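You operate a simulated robot arm through the tools that you are given. There is no shell and no other tool. Be economical: measure what you need, move in short steps, check, and stop when the job is done.

The job below is to be done with a simulated two-armed robot. You get a single attempt, and the scene is never put back.

Task
Take the tin labelled "seals" from the bench area marked checking and put it on the bench area marked pump work. Then take the clean filter with blue grip on the bench area marked checking and put it away on the shelf under the short trials table. Then put the teal folded cloth on the counter by the drip basin. Then stack the box marked "valve seals" from the bench area marked inspection on top of the box labelled "door seals". Then put the clean filter with yellow grip on the bench area marked inspection away on the shelf under the short trials table. Then take the small teal tub and leave it on top of the teal box marked fittings. Then put the grey cup with white band in the inside of the deep grey crate marked to pack. Then stack the bag that says "bolts" from the bench area marked final work on top of the bag marked "clips". The order counts. Set down upright: tin, clean filter with blue grip, clean filter with yellow grip, small teal tub.

The check looks at the end state, three seconds after you hand in, the way a careful person would. Anything else that was tipped, shoved, dropped, spilled or broken makes it a failure. A push-on lid holds only when it is set on centred and level and pressed home; a screw cap is set on level and turned clockwise until tight. Flat cloth is picked up by pressing the open fingertips on it (5 to 10 N) and closing them slowly along it; thin cloth reads only 2 to 8 mm in the jaws.

Robot
Two 7-joint arms with two-finger parallel grippers on one trunk, on a base that drives. Base frame: it is fixed to the floor where the robot stands at the start and does not move with it; the origin is under the middle of the robot, x ahead of it, y to its left, z up; the surface under the hand at the start is at about z = 0.9. Readings come in m, rad, newtons and seconds.
The left shoulder is at the start at [0.071, 0.156, 1.105], the right one opposite. Places, roughly: bench area marked pump work [0.6, 3, 0.9]; blue bag, green bag, orange bag, white bag [0.75, 4.75, 1]; box marked air filter, box marked door seals, box  [1.25, 1.75, 1]; clean filter with blue grip [0.75, -0.25, 1]; clean filter with yellow grip [1, 1.75, 1]; counter by the drip basin [1.5, -2.5, 0.9]; grey cup with white band (8x7x7 cm) [0.5, 4.2, 0.9]; inside of the deep grey crate marked to pack (28x2 [1.02, 3.94, 0.92]; shelf under the short trials table [-1.3, 6.9, 0.3]; small teal tub (6x6x6 cm) [0.6, 2.5, 0.9]; square blue tin, square orange tin [0.75, 0.25, 1]; teal box marked fittings [0.75, 2.25, 1]; teal folded cloth (10x7x4 cm) [0.6, -0.7, 0.9]. Payload 3.91 kg a hand.
Tool frame (each hand has its own): the origin (TCP) lies between the finger pads and is the grasp point; the fingertips stand 0.03 m ahead of it; z points along the fingers, y is the line along which they close. Largest opening 0.11 m; finger width 0.02, thickness 0.01; the body of the gripper, 0.048 by 0.112 m, starts 0.055 m behind the TCP.
Orientation is that of the tool frame in the base frame, as a unit quaternion [w, x, y, z]. With the fingers straight down and closing along the base's y, the tool's x points along the base's -x, its y along +y and its z along -z.

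Tools
- The arms move only by the tool send_rows. It takes "left_plan", "right_plan" or both (then of equal length, played together; a hand with none holds still); each is a list of rows, each an object (a shift or turn left out is 0, a gripper value left out holds the last) with "delta_pos": the shift along the tool's x, y, z in m, a list of three; "turn": the turn, a rotation vector about the tool's x, y, z in rad, a list of three; "fingers": the opening, from 0 (shut) to 1 (fully open). In form: [{"delta_pos": [tx, ty, tz], "turn": [ax, ay, az], "fingers": fingers}, ...]. A call has 1 to 12 rows; each row shifts and turns the commanded pose from where the row before left it, along the tool's axes as they then stand. Rows are played at 5 a second. More than 0.05 m and 0.15 rad between two rows, or a gripper value outside its range, and nothing of the call is played. A pose out of reach is approached as far as the arm can. The call stops where the force on the tool passes 40 N (or 10 N more than at its start, if that is more) or the arm is blocked; 0.2 s more then pass. The fingers move at their own pace (about 0.108 m/s each) and stop on an object; they squeeze with about 35 N. The grip force told is the motor's: it shows also when the fingers shut on nothing. Time passes only in rows, and 0.2 s behind the last, so rows that do not move let the fingers close. It gives the time, the measured TCP pose, the force on the tool (base axes), the opening and the grip force at its end, in the units of the frame above (readings bear some noise), with the torque about the TCP (base axes, N m) and any sound that the robot's microphone picked up.
- Cameras (640 x 400 px; columns grow to the right, rows downward): "scene" is now at [0.1396, -0.0231, 1.3427]; the picture's right is [-0.24, -0.97, 0.00], its down [-0.49, 0.12, -0.86] and it looks along [0.84, -0.21, -0.50] (base axes); focal length 277 px, centre (320, 200). "left" rides on the left gripper at [0.072, -0.017, -0.103] in its tool frame; the picture's right is [0.23, 0.97, 0.00], its down [-0.76, 0.18, -0.62] and it looks along [-0.61, 0.14, 0.78] (tool axes); focal length 222 px, centre (320, 200). "right" rides on the right gripper at [0.072, 0.017, -0.103] in its tool frame; the picture's right is [-0.23, 0.97, 0.00], its down [-0.76, -0.18, -0.62] and it looks along [-0.61, -0.14, 0.78] (tool axes); focal length 222 px, centre (320, 200). There is no depth. A picture from a camera that has moved, and an enlarged one, comes with that camera's place and axes in the base frame and with its lens.
- grab_frame(camera): a new picture of that camera. It takes no simulated time.
- lift_body(by): slides the trunk up (or, below 0, down) by that many m; the arms and the scene camera ride with it, the base frame stays. It gives what a move gives, with no picture.
- drive_base(legs): drives the robot by 1 to 6 legs, each [ahead, left, turn to the left] in m, m and rad, along the robot's own axes; the way and the turn of a leg run together, so that a leg with both is an arc; at most 1.5 m and 3.142 rad a leg. The arms and the cameras ride along, it lands a little off, and it stops where it bumps. It gives what a move gives.
- turn_head(pan, tilt): turns the head with the scene camera to pan (to the left, within 1.501 rad either way) and tilt (down, from -0.506 to 1.204), counted from straight ahead of the robot. It gives what a move gives.
- inspect(camera, box): a new picture of the part [left, top, right, bottom] of that camera's present view, enlarged. It takes no simulated time.
- close_job(): hands the job in; it is judged then, once.

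Go step by step. Nothing tells you exact positions but the pictures and the camera data: compare them with the known pose of the tool, close in by small moves and look again before you grip or let go. The budget is 483 turns and 238 pictures, counting those below and the enlarged ones. Unless the task says otherwise, let go and move clear before handing in.

The tools are called after "Request:" by a JSON object that holds its "name" and its "arguments". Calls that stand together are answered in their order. send_rows: Moves the arms, as the interface text tells. Its arguments: {"type":"object","properties":{"left_plan":{"type":"array","items":{"type":"object","properties":{"delta_pos":{"type":"array","items":{"type":"number"}},"turn":{"type":"array","items":{"type":"number"}},"fingers":{"type":"number"}}}},"right_plan":{"type":"array","items":{"type":"object","properties":{"delta_pos":{"type":"array","items":{"type":"number"}},"turn":{"type":"array","items":{"type":"number"}},"fingers":{"type":"number"}}}}},"required":[]} The other tools are called the same way: lift_body (by) slides the trunk up or down; drive_base (legs) drives the base; turn_head (pan, tilt) turns the head that bears the scene camera; grab_frame (camera) takes a picture; inspect (camera, box) takes an enlarged picture of a part of a camera's view; close_job () hands the job in.

At the start:

```text
time_s: 0.0
left_tcp_pos: [0.6171, 0.1713, 1.1216]
left_tool_rot: [0.001, 0.0, 1.0, 0.0]
left_force: [-0.1, 0.8, 0.3]
left_wrist_torque: [0.02, 0.02, -0.01]
left_gripper_width: 0.1101
left_grasp_force: 0.1
right_tcp_pos: [0.5874, -0.4478, 1.1246]
right_tool_rot: [0.001, 0.0, 1.0, 0.0]
right_force: [-0.5, -0.9, -0.9]
right_wrist_torque: [0.01, 0.02, 0.04]
right_gripper_width: 0.1098
right_grasp_force: 0.1
trunk travel left (down, up): [-0.55, 0.39]
robot x, y, heading: [-0.0044, 0.0021, -0.002]
head pan, tilt: [-0.243, 0.525]
```

scene: 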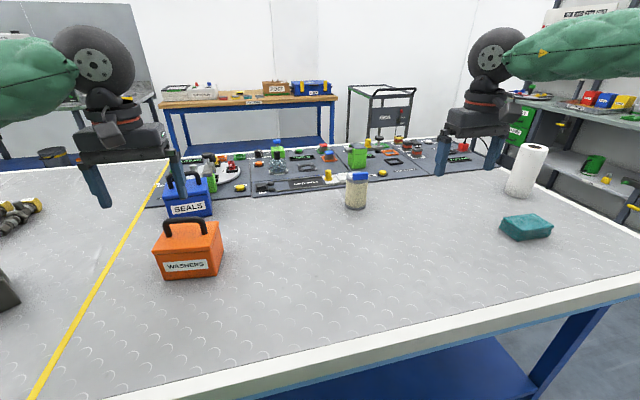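
right: 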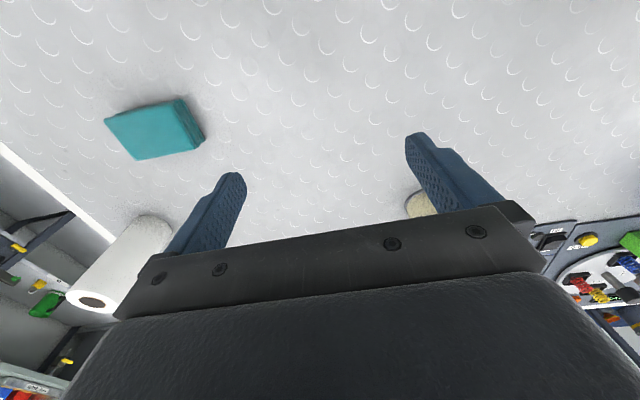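
left: 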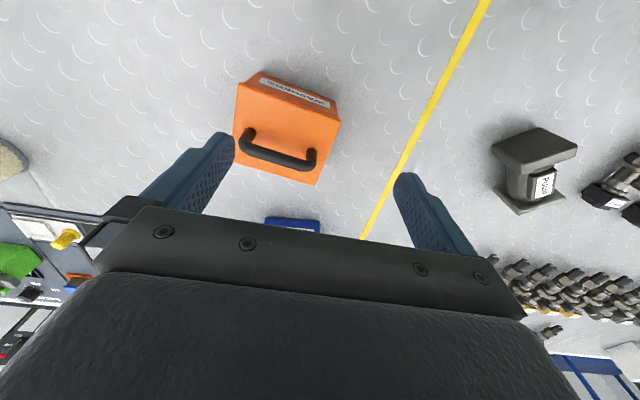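

I see the blue SEALS tin behind the orange WASHERS tin, the blue-gripped filter near [0.81,-0.31] and the teal cloth to the right. I'll look closer at the tin and filter first.

Request:
{"name": "inspect", "arguments": {"camera": "scene", "box": [130, 140, 290, 290]}}

Request:
{"name": "inspect", "arguments": {"camera": "scene", "box": [300, 130, 460, 230]}}

Request:
{"name": "turn_head", "arguments": {"pan": 1.0, "tilt": 0.5}}

Request:
{"name": "grab_frame", "arguments": {"camera": "scene"}}

```text
2.67 times, centred on (210, 215) of scene
camera zoom: at [0.1396, -0.0231, 1.3427], right [-0.24, -0.97, 0.0], down [-0.49, 0.12, -0.86], along [0.84, -0.21, -0.5], focal length 738 px, centre (613, 160)
```

zoom: 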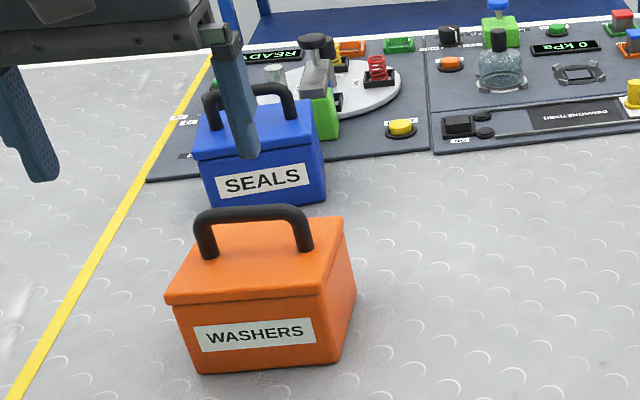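

```text
4.00 times, centred on (380, 180) of scene
camera zoom: at [0.1396, -0.0231, 1.3427], right [-0.24, -0.97, 0.0], down [-0.49, 0.12, -0.86], along [0.84, -0.21, -0.5], focal length 1107 px, centre (80, 280)
```

zoom: 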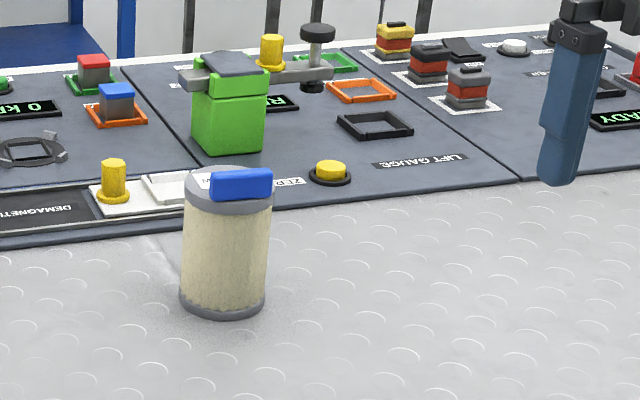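

```text
time_s: 1.4
left_tcp_pos: [0.6165, 0.1718, 1.1225]
left_tool_rot: [0.0, 0.0, 1.0, 0.0]
left_force: [-0.3, -0.5, 0.1]
left_wrist_torque: [-0.03, 0.04, -0.01]
left_gripper_width: 0.11
left_grasp_force: 0.0
right_tcp_pos: [0.5891, -0.4471, 1.1234]
right_tool_rot: [0.001, 0.0, 1.0, 0.0]
right_force: [0.5, 0.0, 0.1]
right_wrist_torque: [-0.01, 0.0, -0.01]
right_gripper_width: 0.1101
right_grasp_force: 0.0
trunk travel left (down, up): [-0.55, 0.39]
robot x, y, heading: [-0.0014, -0.0016, 0.001]
head pan, tilt: [1.0, 0.499]
```

```text
232 pictures are left
camera scene: at [0.101, 0.0751, 1.3451], right [0.84, -0.54, 0.0], down [-0.26, -0.4, -0.88], along [0.47, 0.74, -0.48], focal length 277 px, centre (320, 200)
```

scene: 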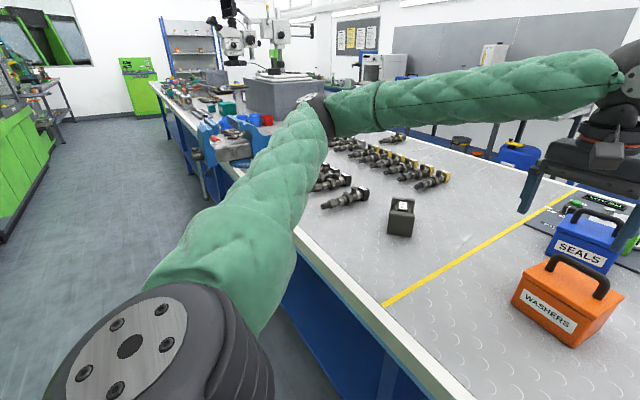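

The SEALS tin has a handle bar running about along y, so I need to close along x. I'll rotate the left hand 90° first.

Request:
{"name": "send_rows", "arguments": {"left_plan": [{"turn": [0, 0, 0.143]}, {"turn": [0, 0, 0.143]}, {"turn": [0, 0, 0.143]}, {"turn": [0, 0, 0.143]}, {"turn": [0, 0, 0.143]}, {"turn": [0, 0, 0.143]}, {"turn": [0, 0, 0.143]}, {"turn": [0, 0, 0.143]}, {"turn": [0, 0, 0.143]}, {"turn": [0, 0, 0.143]}, {"turn": [0, 0, 0.141]}, {}]}}

Request:
{"name": "turn_head", "arguments": {"pan": 0.1, "tilt": 0.6}}

Request:
{"name": "grab_frame", "arguments": {"camera": "scene"}}

```text
time_s: 4.0
left_tcp_pos: [0.6177, 0.1717, 1.1218]
left_tool_rot: [-0.001, 0.707, 0.707, 0.0]
left_force: [-0.1, -0.5, -0.2]
left_wrist_torque: [-0.01, 0.0, 0.01]
left_gripper_width: 0.1102
left_grasp_force: 0.1
right_tcp_pos: [0.5879, -0.4473, 1.124]
right_tool_rot: [0.0, -0.001, 1.0, 0.0]
right_force: [0.7, -0.2, -0.6]
right_wrist_torque: [-0.01, 0.0, -0.01]
right_gripper_width: 0.1101
right_grasp_force: 0.0
trunk travel left (down, up): [-0.55, 0.39]
robot x, y, heading: [-0.0025, -0.0006, -0.002]
head pan, tilt: [1.0, 0.499]
```

```text
time_s: 5.2
left_tcp_pos: [0.6181, 0.1719, 1.1218]
left_tool_rot: [0.0, 0.707, 0.707, 0.0]
left_force: [-0.5, -0.2, -0.2]
left_wrist_torque: [0.01, 0.02, 0.0]
left_gripper_width: 0.1098
left_grasp_force: 0.1
right_tcp_pos: [0.5878, -0.4481, 1.1242]
right_tool_rot: [-0.001, 0.0, 1.0, 0.0]
right_force: [-0.1, 0.0, 0.2]
right_wrist_torque: [-0.03, -0.02, -0.03]
right_gripper_width: 0.1099
right_grasp_force: 0.0
trunk travel left (down, up): [-0.55, 0.39]
robot x, y, heading: [-0.0008, 0.0027, 0.001]
head pan, tilt: [0.099, 0.6]
```

```text
231 pictures are left
camera scene: at [0.1398, 0.0074, 1.336], right [0.1, -0.99, 0.0], down [-0.56, -0.06, -0.82], along [0.82, 0.08, -0.57], focal length 277 px, centre (320, 200)
```

scene: 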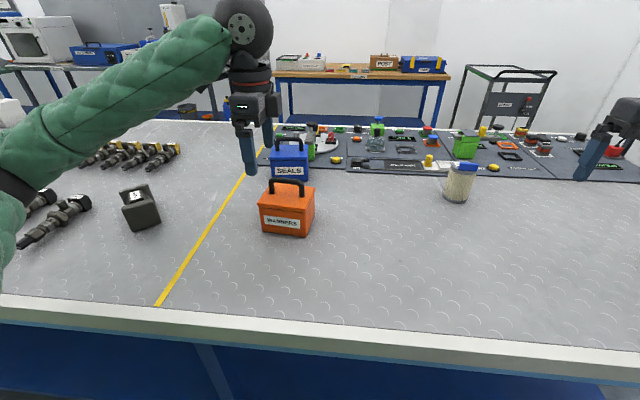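

The hand turned cleanly; the SEALS handle seems near [0.90, 0.18, ~1.02]. I'll move forward above it and look with the wrist camera.

Request:
{"name": "send_rows", "arguments": {"left_plan": [{"delta_pos": [0, 0.05, 0]}, {"delta_pos": [0, 0.05, 0]}, {"delta_pos": [0, 0.05, 0]}, {"delta_pos": [0, 0.05, 0]}, {"delta_pos": [0, 0.05, 0]}, {"delta_pos": [0, 0.03, 0]}, {}]}}

Request:
{"name": "grab_frame", "arguments": {"camera": "left"}}

Request:
{"name": "grab_frame", "arguments": {"camera": "scene"}}

```text
time_s: 6.8
left_tcp_pos: [0.8971, 0.1723, 1.1231]
left_tool_rot: [0.0, 0.707, 0.707, 0.0]
left_force: [-0.6, 0.4, 0.1]
left_wrist_torque: [-0.01, -0.02, 0.0]
left_gripper_width: 0.1104
left_grasp_force: 0.0
right_tcp_pos: [0.5885, -0.4474, 1.1236]
right_tool_rot: [0.0, 0.0, 1.0, 0.0]
right_force: [-0.9, 0.0, -0.3]
right_wrist_torque: [-0.02, 0.0, 0.02]
right_gripper_width: 0.1103
right_grasp_force: 0.0
trunk travel left (down, up): [-0.55, 0.39]
robot x, y, heading: [-0.0036, 0.0005, -0.001]
head pan, tilt: [0.099, 0.6]
```

```text
230 pictures are left
camera left: at [0.8799, 0.2453, 1.2248], right [0.97, 0.23, 0.0], down [0.18, -0.76, 0.62], along [0.14, -0.61, -0.78], focal length 222 px, centre (320, 200)
```

left: 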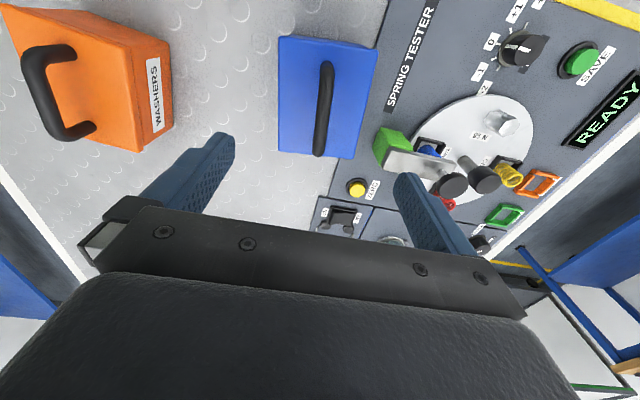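

```text
229 pictures are left
camera scene: at [0.1395, 0.0076, 1.3361], right [0.1, -1.0, 0.0], down [-0.56, -0.06, -0.82], along [0.82, 0.08, -0.57], focal length 277 px, centre (320, 200)
```

scene: 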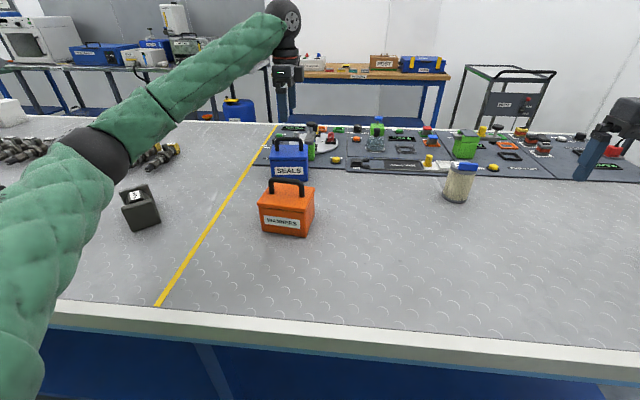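

The handle bar lies around [0.896, 0.181], tilted about 8°. I'll align the hand and lower towards the handle.

Request:
{"name": "send_rows", "arguments": {"left_plan": [{"delta_pos": [0.009, -0.001, 0], "turn": [0, 0, -0.13], "fingers": 0.6}, {"delta_pos": [0, 0, 0.04]}, {"delta_pos": [0, 0, 0.03]}, {}]}}

Request:
{"name": "grab_frame", "arguments": {"camera": "left"}}

Request:
{"name": "inspect", "arguments": {"camera": "scene", "box": [230, 80, 350, 240]}}

```text
time_s: 7.8
left_tcp_pos: [0.8958, 0.1795, 1.0536]
left_tool_rot: [0.0, 0.659, 0.752, 0.001]
left_force: [-0.7, 0.4, -0.6]
left_wrist_torque: [0.01, 0.02, 0.03]
left_gripper_width: 0.0659
left_grasp_force: 0.0
right_tcp_pos: [0.5877, -0.4492, 1.1238]
right_tool_rot: [0.001, 0.0, 1.0, 0.0]
right_force: [-0.9, -0.1, 0.1]
right_wrist_torque: [0.0, 0.0, 0.01]
right_gripper_width: 0.1101
right_grasp_force: 0.1
trunk travel left (down, up): [-0.55, 0.39]
robot x, y, heading: [-0.0006, 0.0008, 0.003]
head pan, tilt: [0.099, 0.6]
```

```text
228 pictures are left
camera left: at [0.8696, 0.2494, 1.1551], right [0.94, 0.35, 0.0], down [0.28, -0.73, 0.62], along [0.22, -0.58, -0.78], focal length 222 px, centre (320, 200)
```

left: 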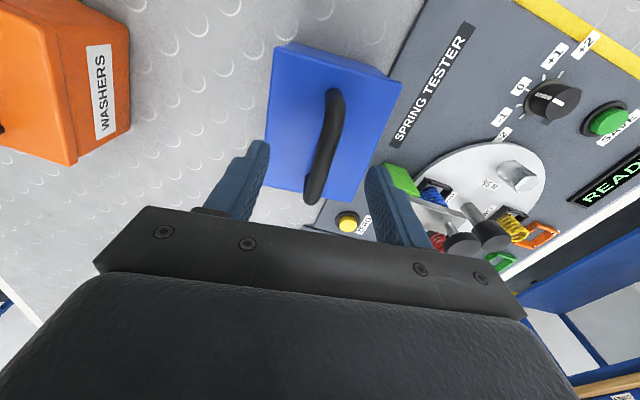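

```text
2.50 times, centred on (290, 160) of scene
camera zoom: at [0.1397, 0.0071, 1.3361], right [0.1, -1.0, 0.0], down [-0.56, -0.06, -0.82], along [0.82, 0.08, -0.57], focal length 692 px, centre (395, 300)
```

zoom: 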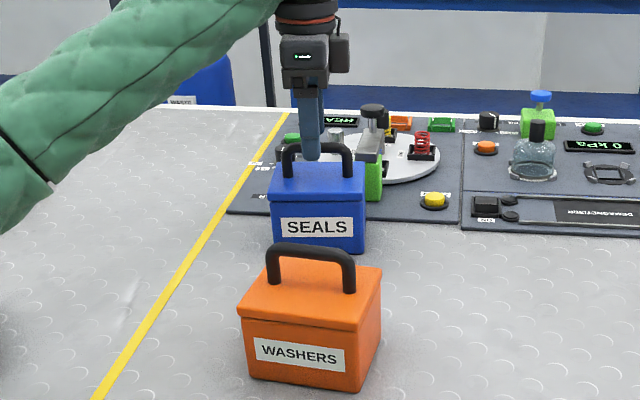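

The handle is between the fingers. I'll go down to the bar and close.

Request:
{"name": "send_rows", "arguments": {"left_plan": [{"delta_pos": [-0.003, 0.002, 0.02], "fingers": 0.6}, {"delta_pos": [0, 0, 0.018]}, {}, {"fingers": 0}, {}, {}]}}

Request:
{"name": "grab_frame", "arguments": {"camera": "left"}}

```text
time_s: 8.9
left_tcp_pos: [0.8599, 0.2346, 1.0334]
left_tool_rot: [0.016, 0.636, 0.772, 0.004]
left_force: [1.6, 9.0, 28.3]
left_wrist_torque: [1.2, 0.42, 0.03]
left_gripper_width: 0.0125
left_grasp_force: 35.5
right_tcp_pos: [0.5844, -0.4071, 1.1291]
right_tool_rot: [0.003, -0.03, 1.0, -0.003]
right_force: [-0.3, 1.3, 0.2]
right_wrist_torque: [-0.08, -0.01, -0.02]
right_gripper_width: 0.1099
right_grasp_force: 0.1
trunk travel left (down, up): [-0.55, 0.39]
robot x, y, heading: [-0.0216, -0.0019, 0.055]
head pan, tilt: [0.099, 0.6]
stopped in row 5 (left hand): the force on the tool passed its limit at 79 N (the readings are from after the stop); the commanded pose is now the measured one
```

```text
226 pictures are left
camera left: at [0.8262, 0.3052, 1.1337], right [0.91, 0.41, 0.02], down [0.3, -0.71, 0.64], along [0.28, -0.58, -0.77], focal length 222 px, centre (320, 200)
```

left: 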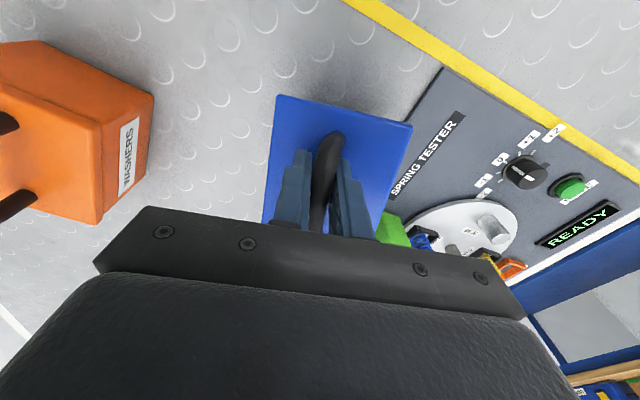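

The base yawed during the grip and the force peaked, though the handle seems held. I'll look at the whole scene before doing anything.

Request:
{"name": "grab_frame", "arguments": {"camera": "scene"}}

Request:
{"name": "inspect", "arguments": {"camera": "scene", "box": [220, 60, 380, 240]}}

```text
225 pictures are left
camera scene: at [0.1087, 0.0176, 1.3356], right [0.16, -0.99, 0.0], down [-0.55, -0.09, -0.83], along [0.82, 0.13, -0.56], focal length 277 px, centre (320, 200)
```

scene: 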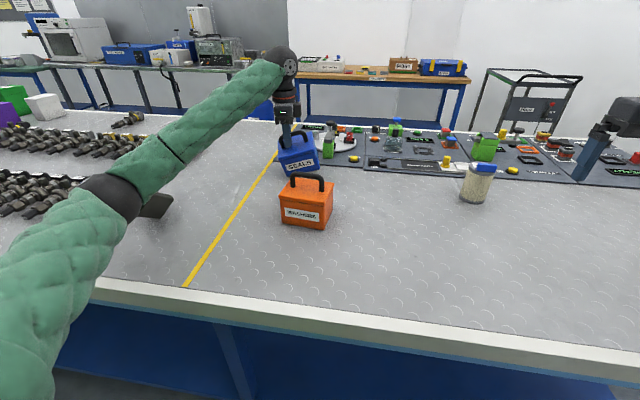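

```text
2.22 times, centred on (300, 150) of scene
camera zoom: at [0.1087, 0.0176, 1.3356], right [0.16, -0.99, 0.0], down [-0.55, -0.09, -0.83], along [0.82, 0.13, -0.56], focal length 615 px, centre (364, 311)
```

zoom: 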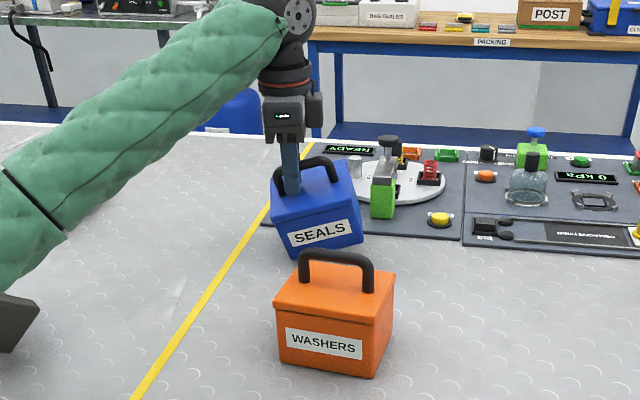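

The tin is held by the left end of its handle and is tilted. The elbow may have hit the dark block, so I'll lift straight up gently and check.

Request:
{"name": "send_rows", "arguments": {"left_plan": [{"delta_pos": [0, 0, -0.02], "fingers": 0}, {"delta_pos": [0, 0, -0.03]}, {"delta_pos": [0, 0, -0.03]}, {"delta_pos": [0, 0, -0.04]}, {"delta_pos": [0, 0, -0.04]}, {}]}}

Request:
{"name": "grab_frame", "arguments": {"camera": "scene"}}

Request:
{"name": "grab_frame", "arguments": {"camera": "left"}}

```text
time_s: 10.3
left_tcp_pos: [0.8647, 0.227, 1.1794]
left_tool_rot: [0.008, 0.639, 0.769, 0.001]
left_force: [0.0, 1.0, -3.9]
left_wrist_torque: [0.1, 0.1, 0.05]
left_gripper_width: 0.0122
left_grasp_force: 35.2
right_tcp_pos: [0.5923, -0.413, 1.1229]
right_tool_rot: [0.0, -0.028, 1.0, -0.001]
right_force: [-0.5, 0.7, -0.9]
right_wrist_torque: [-0.02, 0.0, -0.02]
right_gripper_width: 0.1101
right_grasp_force: 0.1
trunk travel left (down, up): [-0.55, 0.39]
robot x, y, heading: [-0.023, -0.0059, 0.056]
head pan, tilt: [0.099, 0.6]
```

```text
223 pictures are left
camera scene: at [0.1196, 0.0141, 1.3357], right [0.15, -0.99, 0.0], down [-0.56, -0.09, -0.82], along [0.81, 0.13, -0.57], focal length 277 px, centre (320, 200)
```

scene: 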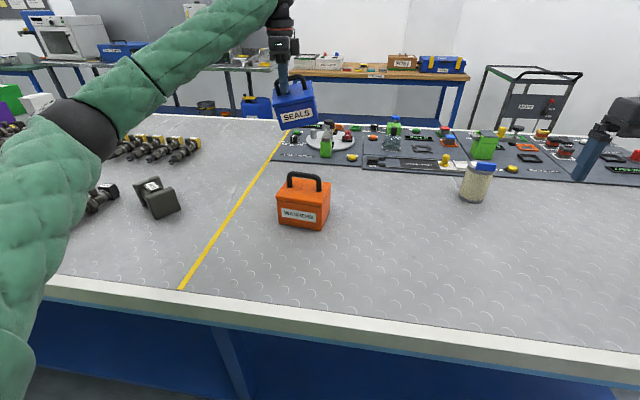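

```text
222 pictures are left
camera left: at [0.8342, 0.297, 1.2817], right [0.92, 0.4, 0.01], down [0.31, -0.71, 0.64], along [0.26, -0.58, -0.77], focal length 222 px, centre (320, 200)
```

left: 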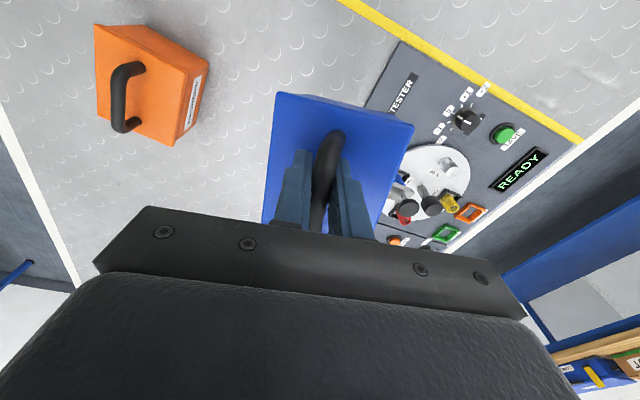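

The tin is up. The dark block on the pump-work area was likely struck by my elbow; I'll inspect it.

Request:
{"name": "inspect", "arguments": {"camera": "scene", "box": [80, 150, 240, 250]}}

```text
4.00 times, centred on (160, 200) of scene
camera zoom: at [0.1196, 0.0141, 1.3357], right [0.15, -0.99, 0.0], down [-0.56, -0.09, -0.82], along [0.81, 0.13, -0.57], focal length 1107 px, centre (960, 200)
```

zoom: 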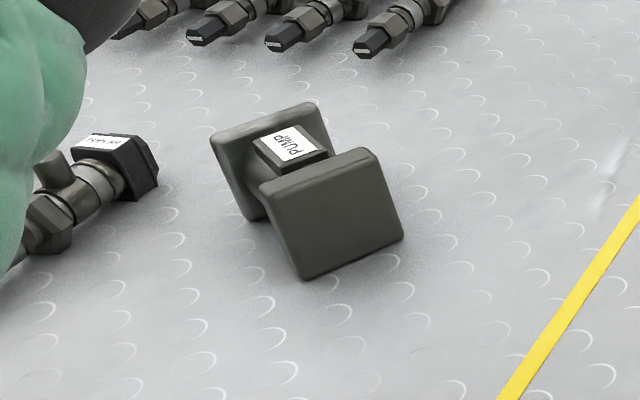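

The jig was already lying label-up before; it has only been nudged about 2 cm and turned about 10°, which I'll revisit. Now I raise the trunk (keeping the elbow high from now on) and retract the hand with the tin.

Request:
{"name": "lift_body", "arguments": {"by": 0.2}}

Request:
{"name": "send_rows", "arguments": {"left_plan": [{"delta_pos": [0.009, -0.048, 0]}, {"delta_pos": [0.009, -0.048, 0]}, {"delta_pos": [0.009, -0.048, 0]}, {"delta_pos": [0.009, -0.048, 0]}, {"delta_pos": [0.009, -0.048, 0]}, {"delta_pos": [0.009, -0.048, 0]}, {}]}}

Request:
{"name": "turn_head", "arguments": {"pan": 0.9, "tilt": 0.6}}

Request:
{"name": "grab_frame", "arguments": {"camera": "scene"}}

```text
time_s: 12.5
left_tcp_pos: [0.8662, 0.2265, 1.3812]
left_tool_rot: [0.008, 0.639, 0.769, 0.0]
left_force: [1.3, 0.1, -3.9]
left_wrist_torque: [0.08, 0.1, -0.02]
left_gripper_width: 0.0122
left_grasp_force: 34.6
right_tcp_pos: [0.5911, -0.413, 1.3253]
right_tool_rot: [-0.002, -0.027, 1.0, -0.001]
right_force: [-0.7, 0.2, -1.5]
right_wrist_torque: [-0.01, -0.01, 0.01]
right_gripper_width: 0.1101
right_grasp_force: 0.1
trunk travel left (down, up): [-0.75, 0.19]
robot x, y, heading: [-0.0188, -0.0019, 0.051]
head pan, tilt: [0.099, 0.6]
```

```text
time_s: 14.1
left_tcp_pos: [0.5712, 0.2289, 1.3787]
left_tool_rot: [0.007, 0.639, 0.769, -0.001]
left_force: [0.5, 0.2, -2.5]
left_wrist_torque: [0.07, 0.07, 0.02]
left_gripper_width: 0.0121
left_grasp_force: 35.5
right_tcp_pos: [0.5919, -0.4132, 1.3238]
right_tool_rot: [-0.002, -0.028, 1.0, -0.001]
right_force: [0.1, -0.3, -0.3]
right_wrist_torque: [0.0, 0.02, -0.01]
right_gripper_width: 0.1099
right_grasp_force: 0.0
trunk travel left (down, up): [-0.75, 0.19]
robot x, y, heading: [-0.0217, -0.0028, 0.052]
head pan, tilt: [0.099, 0.6]
```

```text
time_s: 15.2
left_tcp_pos: [0.5694, 0.2287, 1.3782]
left_tool_rot: [0.009, 0.64, 0.768, -0.001]
left_force: [-0.3, 0.1, -4.4]
left_wrist_torque: [0.09, 0.1, 0.01]
left_gripper_width: 0.0124
left_grasp_force: 35.2
right_tcp_pos: [0.5904, -0.4142, 1.3247]
right_tool_rot: [-0.001, -0.027, 1.0, -0.001]
right_force: [0.4, -0.2, -0.6]
right_wrist_torque: [-0.01, 0.01, 0.0]
right_gripper_width: 0.1099
right_grasp_force: 0.0
trunk travel left (down, up): [-0.75, 0.19]
robot x, y, heading: [-0.0207, -0.0052, 0.055]
head pan, tilt: [0.901, 0.6]
```

```text
220 pictures are left
camera scene: at [0.0822, 0.0717, 1.536], right [0.82, -0.58, 0.0], down [-0.33, -0.46, -0.82], along [0.48, 0.67, -0.57], focal length 277 px, centre (320, 200)
```

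scene: 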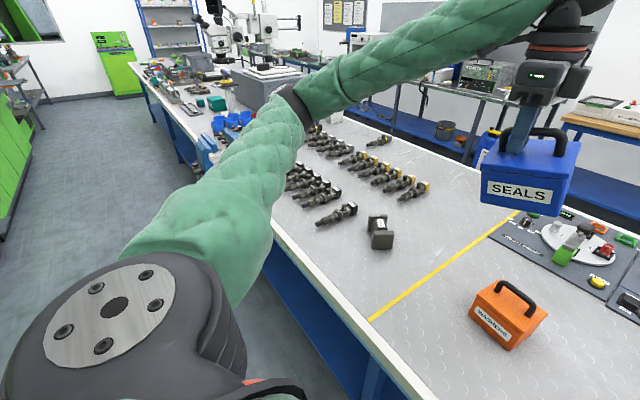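

Tin hangs well and the aisle is clear. I'll straighten the heading and drive left 1.2 m, then look.

Request:
{"name": "drive_base", "arguments": {"legs": [[-0.05, 0, -0.055], [0, 1.3, 0]]}}

Request:
{"name": "grab_frame", "arguments": {"camera": "scene"}}

```text
time_s: 22.4
left_tcp_pos: [0.5468, 1.5075, 1.3783]
left_tool_rot: [0.009, 0.666, 0.746, -0.001]
left_force: [-0.8, 0.1, -3.2]
left_wrist_torque: [0.07, 0.06, -0.01]
left_gripper_width: 0.0122
left_grasp_force: 35.1
right_tcp_pos: [0.5219, 0.8646, 1.3253]
right_tool_rot: [0.0, 0.009, 1.0, -0.001]
right_force: [0.8, -0.6, 0.3]
right_wrist_torque: [0.05, 0.01, -0.03]
right_gripper_width: 0.1101
right_grasp_force: 0.1
trunk travel left (down, up): [-0.75, 0.19]
robot x, y, heading: [-0.0602, 1.3212, -0.014]
head pan, tilt: [0.901, 0.6]
```

```text
219 pictures are left
camera scene: at [0.0482, 1.3866, 1.536], right [0.77, -0.63, 0.0], down [-0.36, -0.44, -0.82], along [0.52, 0.64, -0.57], focal length 277 px, centre (320, 200)
```

scene: 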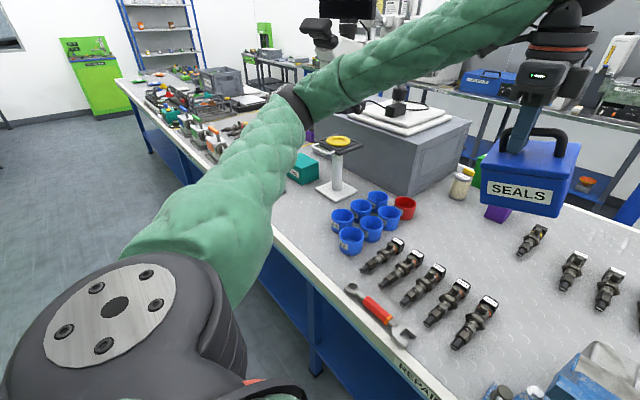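

The near strip of the bench is low; the tin rides at z≈1.26, well clear. I'll drive left another 1.3 m while staying at the same distance.

Request:
{"name": "drive_base", "arguments": {"legs": [[0, 0.7, 0.014]]}}

Request:
{"name": "turn_head", "arguments": {"pan": 0.45, "tilt": 0.6}}

Request:
{"name": "grab_frame", "arguments": {"camera": "scene"}}

Request:
{"name": "turn_head", "arguments": {"pan": 1.2, "tilt": 0.5}}

Request:
{"name": "grab_frame", "arguments": {"camera": "scene"}}

```text
time_s: 26.3
left_tcp_pos: [0.546, 2.236, 1.379]
left_tool_rot: [0.009, 0.658, 0.753, 0.0]
left_force: [0.2, 1.1, -3.6]
left_wrist_torque: [0.09, 0.06, 0.01]
left_gripper_width: 0.0126
left_grasp_force: 35.0
right_tcp_pos: [0.5351, 1.5937, 1.3252]
right_tool_rot: [-0.001, -0.004, 1.0, -0.001]
right_force: [0.5, -0.5, 0.2]
right_wrist_torque: [0.0, -0.02, 0.02]
right_gripper_width: 0.1101
right_grasp_force: 0.0
trunk travel left (down, up): [-0.75, 0.19]
robot x, y, heading: [-0.058, 2.0333, 0.007]
head pan, tilt: [0.901, 0.6]
```

```text
time_s: 27.2
left_tcp_pos: [0.5449, 2.2359, 1.378]
left_tool_rot: [0.008, 0.657, 0.753, 0.0]
left_force: [0.1, -0.8, -4.3]
left_wrist_torque: [0.03, 0.05, 0.03]
left_gripper_width: 0.0122
left_grasp_force: 34.9
right_tcp_pos: [0.5343, 1.5939, 1.3255]
right_tool_rot: [-0.001, -0.004, 1.0, -0.001]
right_force: [-0.2, 0.5, -0.2]
right_wrist_torque: [-0.01, 0.0, 0.02]
right_gripper_width: 0.1101
right_grasp_force: 0.0
trunk travel left (down, up): [-0.75, 0.19]
robot x, y, heading: [-0.0555, 2.0367, 0.006]
head pan, tilt: [0.45, 0.6]
```

```text
218 pictures are left
camera scene: at [0.0748, 2.072, 1.536], right [0.44, -0.9, 0.0], down [-0.51, -0.25, -0.82], along [0.74, 0.37, -0.57], focal length 277 px, centre (320, 200)
```

scene: 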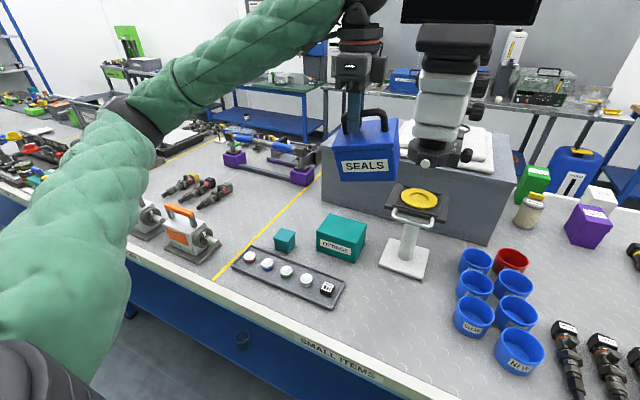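

```text
time_s: 28.3
left_tcp_pos: [0.5452, 2.2362, 1.3792]
left_tool_rot: [0.009, 0.657, 0.754, 0.0]
left_force: [-0.8, 0.8, -4.0]
left_wrist_torque: [0.09, 0.07, -0.01]
left_gripper_width: 0.0122
left_grasp_force: 35.0
right_tcp_pos: [0.5351, 1.5944, 1.3245]
right_tool_rot: [-0.001, -0.004, 1.0, -0.001]
right_force: [-0.2, -0.4, 0.4]
right_wrist_torque: [0.01, 0.02, -0.02]
right_gripper_width: 0.1099
right_grasp_force: 0.1
trunk travel left (down, up): [-0.75, 0.19]
robot x, y, heading: [-0.0577, 2.0336, 0.005]
head pan, tilt: [1.201, 0.499]
```

```text
217 pictures are left
camera scene: at [0.0279, 2.1181, 1.5451], right [0.93, -0.36, 0.0], down [-0.17, -0.45, -0.88], along [0.31, 0.82, -0.48], focal length 277 px, centre (320, 200)
```

scene: 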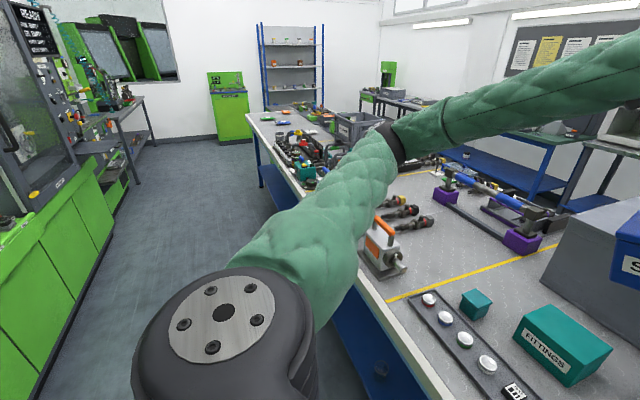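

Now I can see the pump work area: free spot near [0.74, 2.72], between the yellow line, the pumps and the cartridges. I'll drive 0.42 m left, raise the trunk some more, and move the tin over that spot.

Request:
{"name": "drive_base", "arguments": {"legs": [[0, 0.42, -0.006]]}}

Request:
{"name": "lift_body", "arguments": {"by": 0.12}}

Request:
{"name": "turn_head", "arguments": {"pan": 0.3, "tilt": 0.7}}

Request:
{"name": "grab_frame", "arguments": {"camera": "scene"}}

```text
time_s: 30.9
left_tcp_pos: [0.5458, 2.6497, 1.3787]
left_tool_rot: [0.009, 0.661, 0.751, 0.0]
left_force: [-0.3, 0.3, -3.4]
left_wrist_torque: [0.07, 0.07, -0.04]
left_gripper_width: 0.0123
left_grasp_force: 35.1
right_tcp_pos: [0.5295, 2.0061, 1.3243]
right_tool_rot: [-0.001, 0.001, 1.0, -0.001]
right_force: [0.2, 0.4, 0.9]
right_wrist_torque: [-0.01, -0.01, 0.02]
right_gripper_width: 0.1104
right_grasp_force: 0.1
trunk travel left (down, up): [-0.75, 0.19]
robot x, y, heading: [-0.0592, 2.4552, -0.005]
head pan, tilt: [1.201, 0.499]
```

```text
time_s: 32.4
left_tcp_pos: [0.5458, 2.6498, 1.4971]
left_tool_rot: [0.008, 0.66, 0.751, 0.001]
left_force: [0.3, -0.1, -3.2]
left_wrist_torque: [0.1, 0.03, 0.02]
left_gripper_width: 0.0122
left_grasp_force: 35.1
right_tcp_pos: [0.5312, 2.0086, 1.4449]
right_tool_rot: [-0.001, 0.001, 1.0, -0.002]
right_force: [0.0, -0.1, 0.6]
right_wrist_torque: [-0.02, 0.01, 0.03]
right_gripper_width: 0.1102
right_grasp_force: 0.1
trunk travel left (down, up): [-0.87, 0.07]
robot x, y, heading: [-0.0613, 2.4555, -0.002]
head pan, tilt: [1.201, 0.499]
```

```text
time_s: 33.6
left_tcp_pos: [0.5464, 2.6492, 1.4984]
left_tool_rot: [0.009, 0.66, 0.751, 0.0]
left_force: [-0.4, -0.1, -3.1]
left_wrist_torque: [0.1, 0.03, -0.01]
left_gripper_width: 0.0123
left_grasp_force: 34.5
right_tcp_pos: [0.5296, 2.0084, 1.445]
right_tool_rot: [-0.001, 0.001, 1.0, -0.001]
right_force: [-0.1, 0.1, 0.4]
right_wrist_torque: [0.01, 0.0, -0.01]
right_gripper_width: 0.1099
right_grasp_force: 0.0
trunk travel left (down, up): [-0.87, 0.07]
robot x, y, heading: [-0.0596, 2.4538, -0.003]
head pan, tilt: [0.3, 0.7]
```

```text
216 pictures are left
camera scene: at [0.0756, 2.4768, 1.6474], right [0.3, -0.96, 0.0], down [-0.62, -0.19, -0.76], along [0.73, 0.23, -0.64], focal length 277 px, centre (320, 200)
```

scene: 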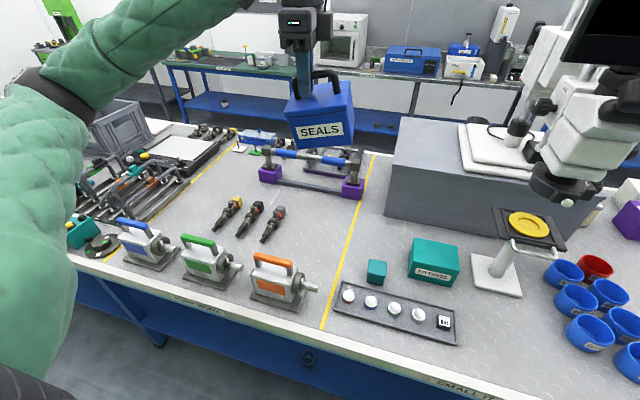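

The tin hangs tilted about 20° (its right end high). I'll move over the target, level it by tilting the wrist about base x, and look.

Request:
{"name": "send_rows", "arguments": {"left_plan": [{"delta_pos": [0.012, 0.048, 0]}, {"delta_pos": [0.012, 0.048, 0]}, {"delta_pos": [0.012, 0.048, 0]}, {"delta_pos": [0.012, 0.048, 0]}, {"delta_pos": [0.012, 0.048, 0]}, {"delta_pos": [0.02, 0, 0], "turn": [0, 0.12, 0]}, {"turn": [0, 0.12, 0]}, {"turn": [0, 0.1, 0]}, {}]}}

Request:
{"name": "grab_frame", "arguments": {"camera": "scene"}}

```text
time_s: 35.6
left_tcp_pos: [0.7727, 2.7614, 1.4997]
left_tool_rot: [-0.118, 0.651, 0.741, 0.111]
left_force: [0.4, 0.3, -3.5]
left_wrist_torque: [0.0, 0.03, 0.01]
left_gripper_width: 0.0124
left_grasp_force: 34.9
right_tcp_pos: [0.5295, 2.0086, 1.4449]
right_tool_rot: [-0.001, 0.001, 1.0, -0.002]
right_force: [0.9, -0.1, -0.4]
right_wrist_torque: [0.02, 0.02, 0.01]
right_gripper_width: 0.11
right_grasp_force: 0.2
trunk travel left (down, up): [-0.87, 0.07]
robot x, y, heading: [-0.0579, 2.4533, -0.001]
head pan, tilt: [0.3, 0.7]
```

```text
215 pictures are left
camera scene: at [0.0749, 2.4783, 1.6474], right [0.29, -0.96, 0.0], down [-0.62, -0.19, -0.76], along [0.73, 0.22, -0.64], focal length 277 px, centre (320, 200)
```

scene: 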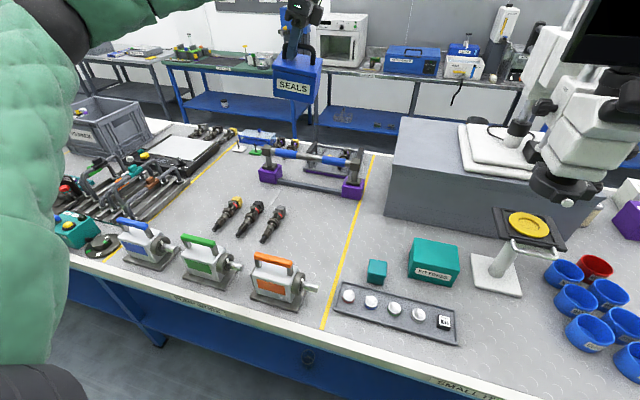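

Torque is now about zero; I'll zoom in to check the level.

Request:
{"name": "inspect", "arguments": {"camera": "scene", "box": [240, 0, 360, 110]}}

Request:
{"name": "grab_frame", "arguments": {"camera": "left"}}

```text
3.64 times, centred on (300, 55) of scene
camera zoom: at [0.0749, 2.4783, 1.6474], right [0.29, -0.96, 0.0], down [-0.62, -0.19, -0.76], along [0.73, 0.22, -0.64], focal length 1006 px, centre (393, 727)
```

zoom: 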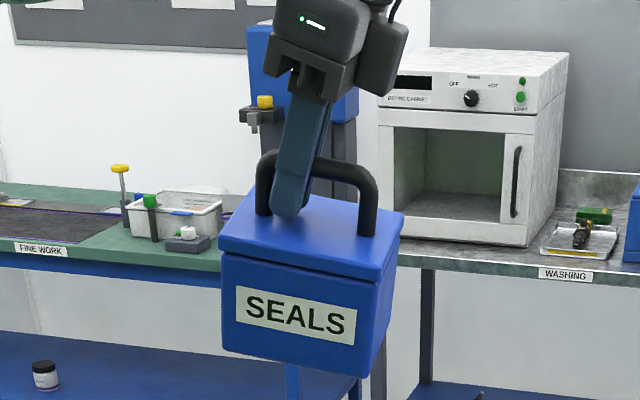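

```text
213 pictures are left
camera left: at [0.75, 2.7946, 1.619], right [0.94, 0.34, 0.08], down [0.29, -0.89, 0.35], along [0.19, -0.3, -0.93], focal length 222 px, centre (320, 200)
```

left: 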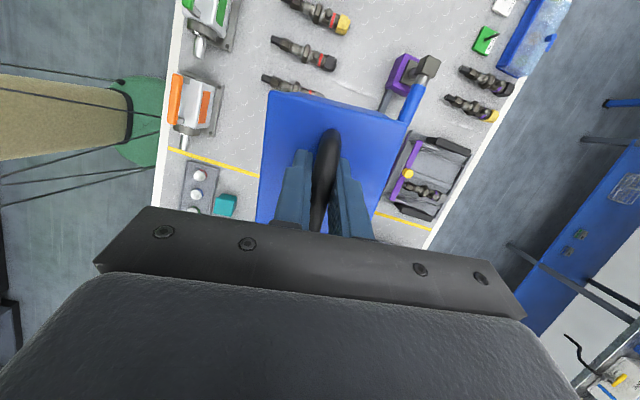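

It's overcorrected by about 5°; I'll turn back 0.08 rad and descend vertically part way, watching the elbow.

Request:
{"name": "send_rows", "arguments": {"left_plan": [{"turn": [0, -0.08, 0]}, {"delta_pos": [-0.0109, 0, 0.0437]}, {"delta_pos": [-0.0109, 0, 0.0437]}, {"delta_pos": [-0.0109, 0, 0.0437]}, {"delta_pos": [-0.0109, 0, 0.0437]}, {"delta_pos": [-0.0109, 0, 0.0437]}, {"delta_pos": [-0.0109, 0, 0.0437]}, {}]}}

Request:
{"name": "turn_head", "arguments": {"pan": 0.55, "tilt": 0.7}}

Request:
{"name": "grab_frame", "arguments": {"camera": "scene"}}

```text
time_s: 37.4
left_tcp_pos: [0.7753, 2.7618, 1.2311]
left_tool_rot: [-0.09, 0.654, 0.746, 0.086]
left_force: [-0.6, -0.2, -3.7]
left_wrist_torque: [0.0, 0.05, 0.01]
left_gripper_width: 0.0122
left_grasp_force: 34.9
right_tcp_pos: [0.5297, 2.0076, 1.4448]
right_tool_rot: [-0.001, 0.002, 1.0, 0.0]
right_force: [-1.2, 0.0, -0.5]
right_wrist_torque: [0.02, -0.03, 0.01]
right_gripper_width: 0.1098
right_grasp_force: 0.1
trunk travel left (down, up): [-0.87, 0.07]
robot x, y, heading: [-0.0601, 2.4544, 0.001]
head pan, tilt: [0.3, 0.7]
```

```text
time_s: 38.1
left_tcp_pos: [0.7763, 2.7608, 1.2314]
left_tool_rot: [-0.089, 0.655, 0.745, 0.086]
left_force: [0.1, 0.0, -3.5]
left_wrist_torque: [0.01, 0.07, -0.04]
left_gripper_width: 0.0123
left_grasp_force: 34.7
right_tcp_pos: [0.531, 2.0073, 1.4441]
right_tool_rot: [-0.001, 0.001, 1.0, -0.001]
right_force: [-0.3, -0.4, -0.9]
right_wrist_torque: [-0.02, 0.0, 0.01]
right_gripper_width: 0.11
right_grasp_force: 0.1
trunk travel left (down, up): [-0.87, 0.07]
robot x, y, heading: [-0.058, 2.4536, -0.001]
head pan, tilt: [0.55, 0.7]
```

```text
212 pictures are left
camera scene: at [0.0668, 2.496, 1.6474], right [0.52, -0.85, 0.0], down [-0.55, -0.34, -0.76], along [0.65, 0.4, -0.64], focal length 277 px, centre (320, 200)
```

scene: 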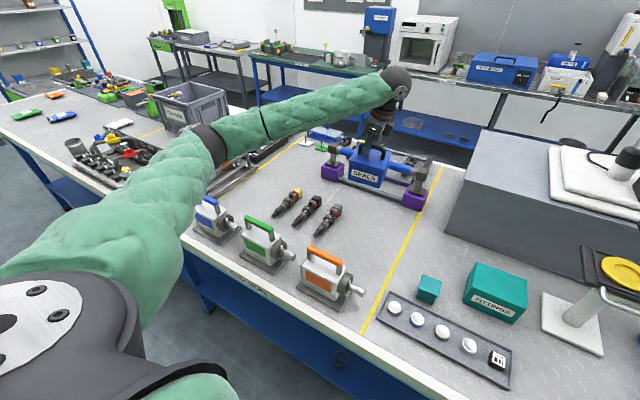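

The elbow is still well above the tools. I'll descend a further 0.16 m and check.

Request:
{"name": "send_rows", "arguments": {"left_plan": [{"delta_pos": [-0.0106, 0, 0.0437]}, {"delta_pos": [-0.0106, 0, 0.0437]}, {"delta_pos": [-0.0106, 0, 0.0437]}, {"delta_pos": [-0.0065, 0, 0.026]}, {}]}}

Request:
{"name": "grab_frame", "arguments": {"camera": "scene"}}

Request:
{"name": "inspect", "arguments": {"camera": "scene", "box": [300, 120, 460, 240]}}

```text
time_s: 39.3
left_tcp_pos: [0.7778, 2.7628, 1.0686]
left_tool_rot: [-0.089, 0.655, 0.745, 0.085]
left_force: [-0.6, 0.4, -2.7]
left_wrist_torque: [0.04, 0.05, -0.02]
left_gripper_width: 0.0124
left_grasp_force: 35.2
right_tcp_pos: [0.5307, 2.0073, 1.445]
right_tool_rot: [0.0, 0.001, 1.0, -0.001]
right_force: [-0.9, 0.5, -0.4]
right_wrist_torque: [0.0, 0.03, -0.02]
right_gripper_width: 0.1102
right_grasp_force: 0.2
trunk travel left (down, up): [-0.87, 0.07]
robot x, y, heading: [-0.0591, 2.4546, 0.003]
head pan, tilt: [0.55, 0.7]
```

```text
211 pictures are left
camera scene: at [0.0666, 2.496, 1.6474], right [0.52, -0.85, 0.0], down [-0.55, -0.34, -0.76], along [0.65, 0.4, -0.64], focal length 277 px, centre (320, 200)
```

scene: 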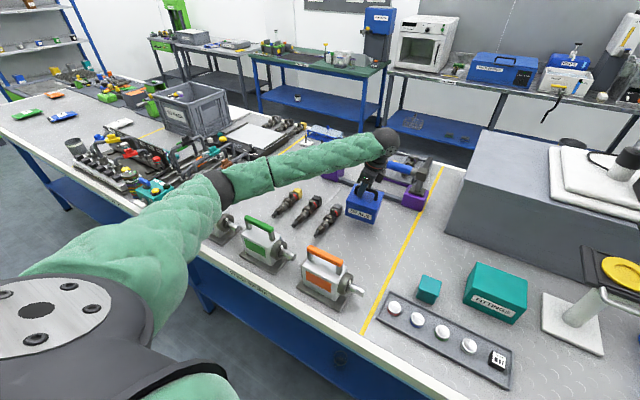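

```text
3.33 times, centred on (380, 180) of scene
camera zoom: at [0.0666, 2.496, 1.6474], right [0.52, -0.85, 0.0], down [-0.55, -0.34, -0.76], along [0.65, 0.4, -0.64], focal length 923 px, centre (120, 267)
```

zoom: 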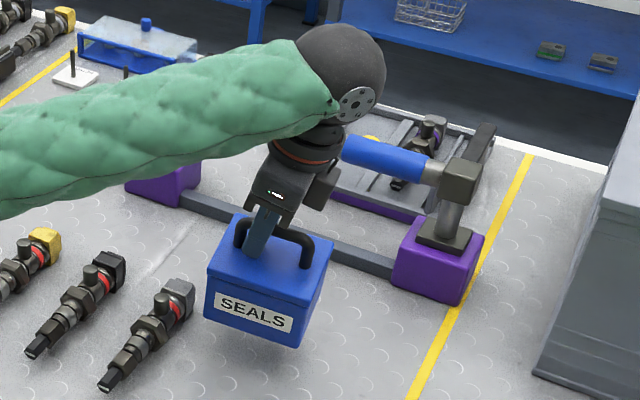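

Elbow is safely high and the tin is over a clear patch. Continue down to contact slowly.

Request:
{"name": "send_rows", "arguments": {"left_plan": [{"delta_pos": [-0.005, 0, 0.02]}, {"delta_pos": [-0.0025, 0, 0.01]}, {"delta_pos": [-0.0012, 0, 0.005]}, {"delta_pos": [-0.0012, 0, 0.005]}, {}]}}

Request:
{"name": "inspect", "arguments": {"camera": "scene", "box": [300, 120, 460, 240]}}

```text
time_s: 40.5
left_tcp_pos: [0.7791, 2.7622, 1.0276]
left_tool_rot: [-0.088, 0.655, 0.746, 0.085]
left_force: [1.7, 1.6, 1.5]
left_wrist_torque: [-0.19, -0.05, 0.11]
left_gripper_width: 0.0123
left_grasp_force: 35.6
right_tcp_pos: [0.5313, 2.0071, 1.444]
right_tool_rot: [-0.001, 0.001, 1.0, -0.001]
right_force: [-0.7, 0.7, 0.2]
right_wrist_torque: [0.02, 0.0, 0.03]
right_gripper_width: 0.1099
right_grasp_force: 0.1
trunk travel left (down, up): [-0.87, 0.07]
robot x, y, heading: [-0.058, 2.4578, -0.003]
head pan, tilt: [0.55, 0.7]
```

```text
3.33 times, centred on (380, 180) of scene
camera zoom: at [0.0665, 2.496, 1.6475], right [0.52, -0.85, 0.0], down [-0.55, -0.34, -0.76], along [0.65, 0.4, -0.64], focal length 923 px, centre (120, 267)
```

zoom: 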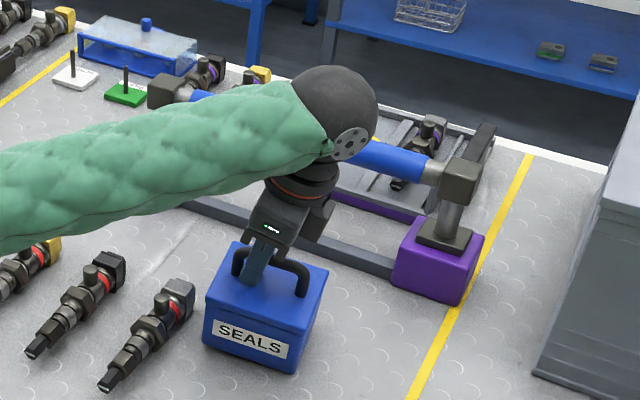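

Contact has begun; I'll press down a few more millimetres to level the tin.

Request:
{"name": "send_rows", "arguments": {"left_plan": [{"delta_pos": [-0.001, 0, 0.004]}, {"delta_pos": [-0.001, 0, 0.004]}, {}]}}

Request:
{"name": "inspect", "arguments": {"camera": "scene", "box": [320, 150, 420, 230]}}

```text
time_s: 41.4
left_tcp_pos: [0.7803, 2.7654, 1.0227]
left_tool_rot: [-0.087, 0.654, 0.747, 0.088]
left_force: [1.2, 6.3, 12.6]
left_wrist_torque: [-0.35, 0.21, -0.01]
left_gripper_width: 0.0123
left_grasp_force: 35.1
right_tcp_pos: [0.5308, 2.0079, 1.444]
right_tool_rot: [-0.001, 0.0, 1.0, 0.0]
right_force: [0.0, 0.1, -0.5]
right_wrist_torque: [0.03, 0.02, 0.0]
right_gripper_width: 0.1101
right_grasp_force: 0.0
trunk travel left (down, up): [-0.87, 0.07]
robot x, y, heading: [-0.0583, 2.4532, -0.002]
head pan, tilt: [0.55, 0.7]
stopped in row 3 (left hand): the force on the tool passed its limit at 42 N (the readings are from after the stop); the commanded pose is now the measured one
```

```text
5.00 times, centred on (370, 190) of scene
camera zoom: at [0.0664, 2.496, 1.647], right [0.52, -0.85, 0.0], down [-0.55, -0.34, -0.76], along [0.65, 0.4, -0.64], focal length 1384 px, centre (70, 250)
```

zoom: 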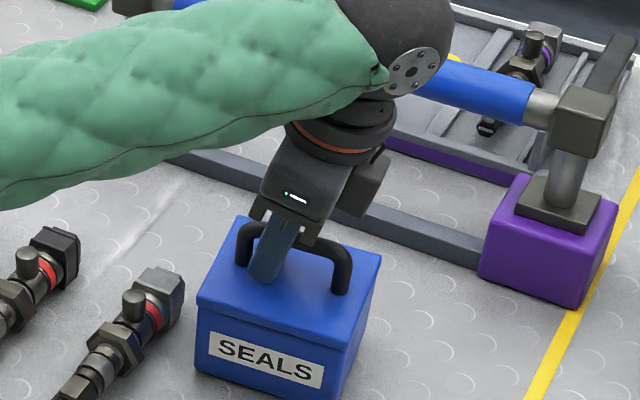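

The tin sits flat. I'll open the fingers and withdraw.

Request:
{"name": "send_rows", "arguments": {"left_plan": [{"fingers": 0.25}, {"fingers": 0.5}, {}, {"delta_pos": [0, 0, -0.03]}, {"delta_pos": [0, 0, -0.05]}, {"delta_pos": [0, 0, -0.05], "turn": [0, -0.1, 0]}, {"delta_pos": [0, 0, -0.05], "turn": [0, -0.14, 0]}, {"delta_pos": [0, 0, -0.05]}, {}]}}

Request:
{"name": "grab_frame", "arguments": {"camera": "scene"}}

```text
time_s: 43.4
left_tcp_pos: [0.7836, 2.7232, 1.2479]
left_tool_rot: [0.003, 0.66, 0.751, 0.007]
left_force: [0.0, -0.2, 0.1]
left_wrist_torque: [0.05, -0.01, -0.02]
left_gripper_width: 0.0549
left_grasp_force: 0.0
right_tcp_pos: [0.5298, 2.0081, 1.4456]
right_tool_rot: [-0.001, 0.001, 1.0, -0.001]
right_force: [-0.1, 0.2, -0.5]
right_wrist_torque: [0.01, 0.01, 0.0]
right_gripper_width: 0.1102
right_grasp_force: 0.1
trunk travel left (down, up): [-0.87, 0.07]
robot x, y, heading: [-0.0552, 2.455, -0.001]
head pan, tilt: [0.55, 0.7]
```

```text
207 pictures are left
camera scene: at [0.0669, 2.4965, 1.6473], right [0.52, -0.85, 0.0], down [-0.55, -0.34, -0.76], along [0.65, 0.4, -0.64], focal length 277 px, centre (320, 200)
```

scene: 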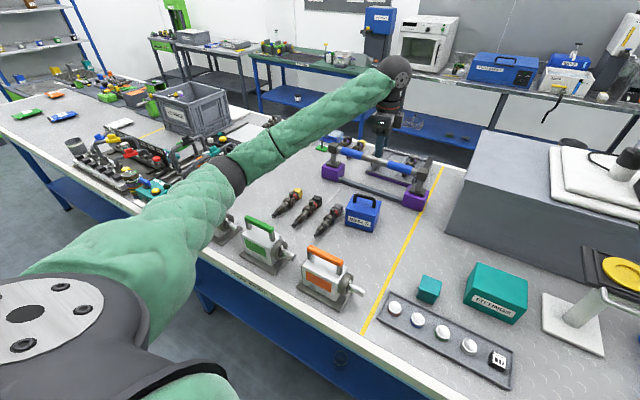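

The tin stands upright in the pump work area. Next is the blue-grip filter; I'll retract the left arm and drive back to the checking area.

Request:
{"name": "send_rows", "arguments": {"left_plan": [{"delta_pos": [0.006, -0.048, -0.02]}, {"delta_pos": [0.006, -0.048, -0.02]}, {"delta_pos": [0.006, -0.048, -0.02]}, {"delta_pos": [0.006, -0.048, -0.02]}, {"delta_pos": [0.006, -0.048, -0.02]}, {}]}}

Request:
{"name": "drive_base", "arguments": {"legs": [[0, -1.3, 0], [0, -0.75, 0]]}}

Request:
{"name": "turn_head", "arguments": {"pan": 0.4, "tilt": 0.7}}

Request:
{"name": "grab_frame", "arguments": {"camera": "scene"}}

```text
refused: row 1 steps farther than a row can; nothing moved
```

```text
time_s: 46.6
left_tcp_pos: [0.7858, 2.1993, 1.2473]
left_tool_rot: [0.0, 0.659, 0.752, 0.008]
left_force: [0.0, -0.3, -0.6]
left_wrist_torque: [0.01, 0.06, 0.01]
left_gripper_width: 0.0549
left_grasp_force: 0.0
right_tcp_pos: [0.5326, 1.4801, 1.4439]
right_tool_rot: [-0.002, 0.001, 1.0, -0.001]
right_force: [1.2, 0.4, 0.0]
right_wrist_torque: [0.01, 0.03, -0.01]
right_gripper_width: 0.1099
right_grasp_force: 0.1
trunk travel left (down, up): [-0.87, 0.07]
robot x, y, heading: [-0.0567, 1.9252, -0.002]
head pan, tilt: [0.55, 0.7]
stopped in leg 1: the force on the tool passed its limit at 125 N (the readings are from after the stop); the commanded pose is now the measured one
```

```text
time_s: 47.4
left_tcp_pos: [0.7836, 2.1951, 1.2494]
left_tool_rot: [0.0, 0.66, 0.751, 0.009]
left_force: [-0.1, -0.3, -0.2]
left_wrist_torque: [0.02, -0.01, -0.01]
left_gripper_width: 0.0551
left_grasp_force: 0.1
right_tcp_pos: [0.5298, 1.4769, 1.4447]
right_tool_rot: [0.0, 0.001, 1.0, -0.001]
right_force: [0.6, -0.2, 0.1]
right_wrist_torque: [-0.01, 0.03, -0.03]
right_gripper_width: 0.1097
right_grasp_force: 0.1
trunk travel left (down, up): [-0.87, 0.07]
robot x, y, heading: [-0.0615, 1.9205, -0.008]
head pan, tilt: [0.4, 0.7]
```

```text
206 pictures are left
camera scene: at [0.0728, 1.954, 1.6473], right [0.39, -0.92, 0.0], down [-0.59, -0.25, -0.76], along [0.7, 0.3, -0.64], focal length 277 px, centre (320, 200)
```

scene: 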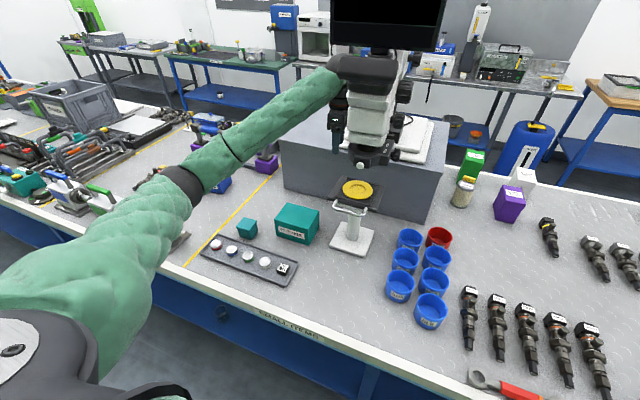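

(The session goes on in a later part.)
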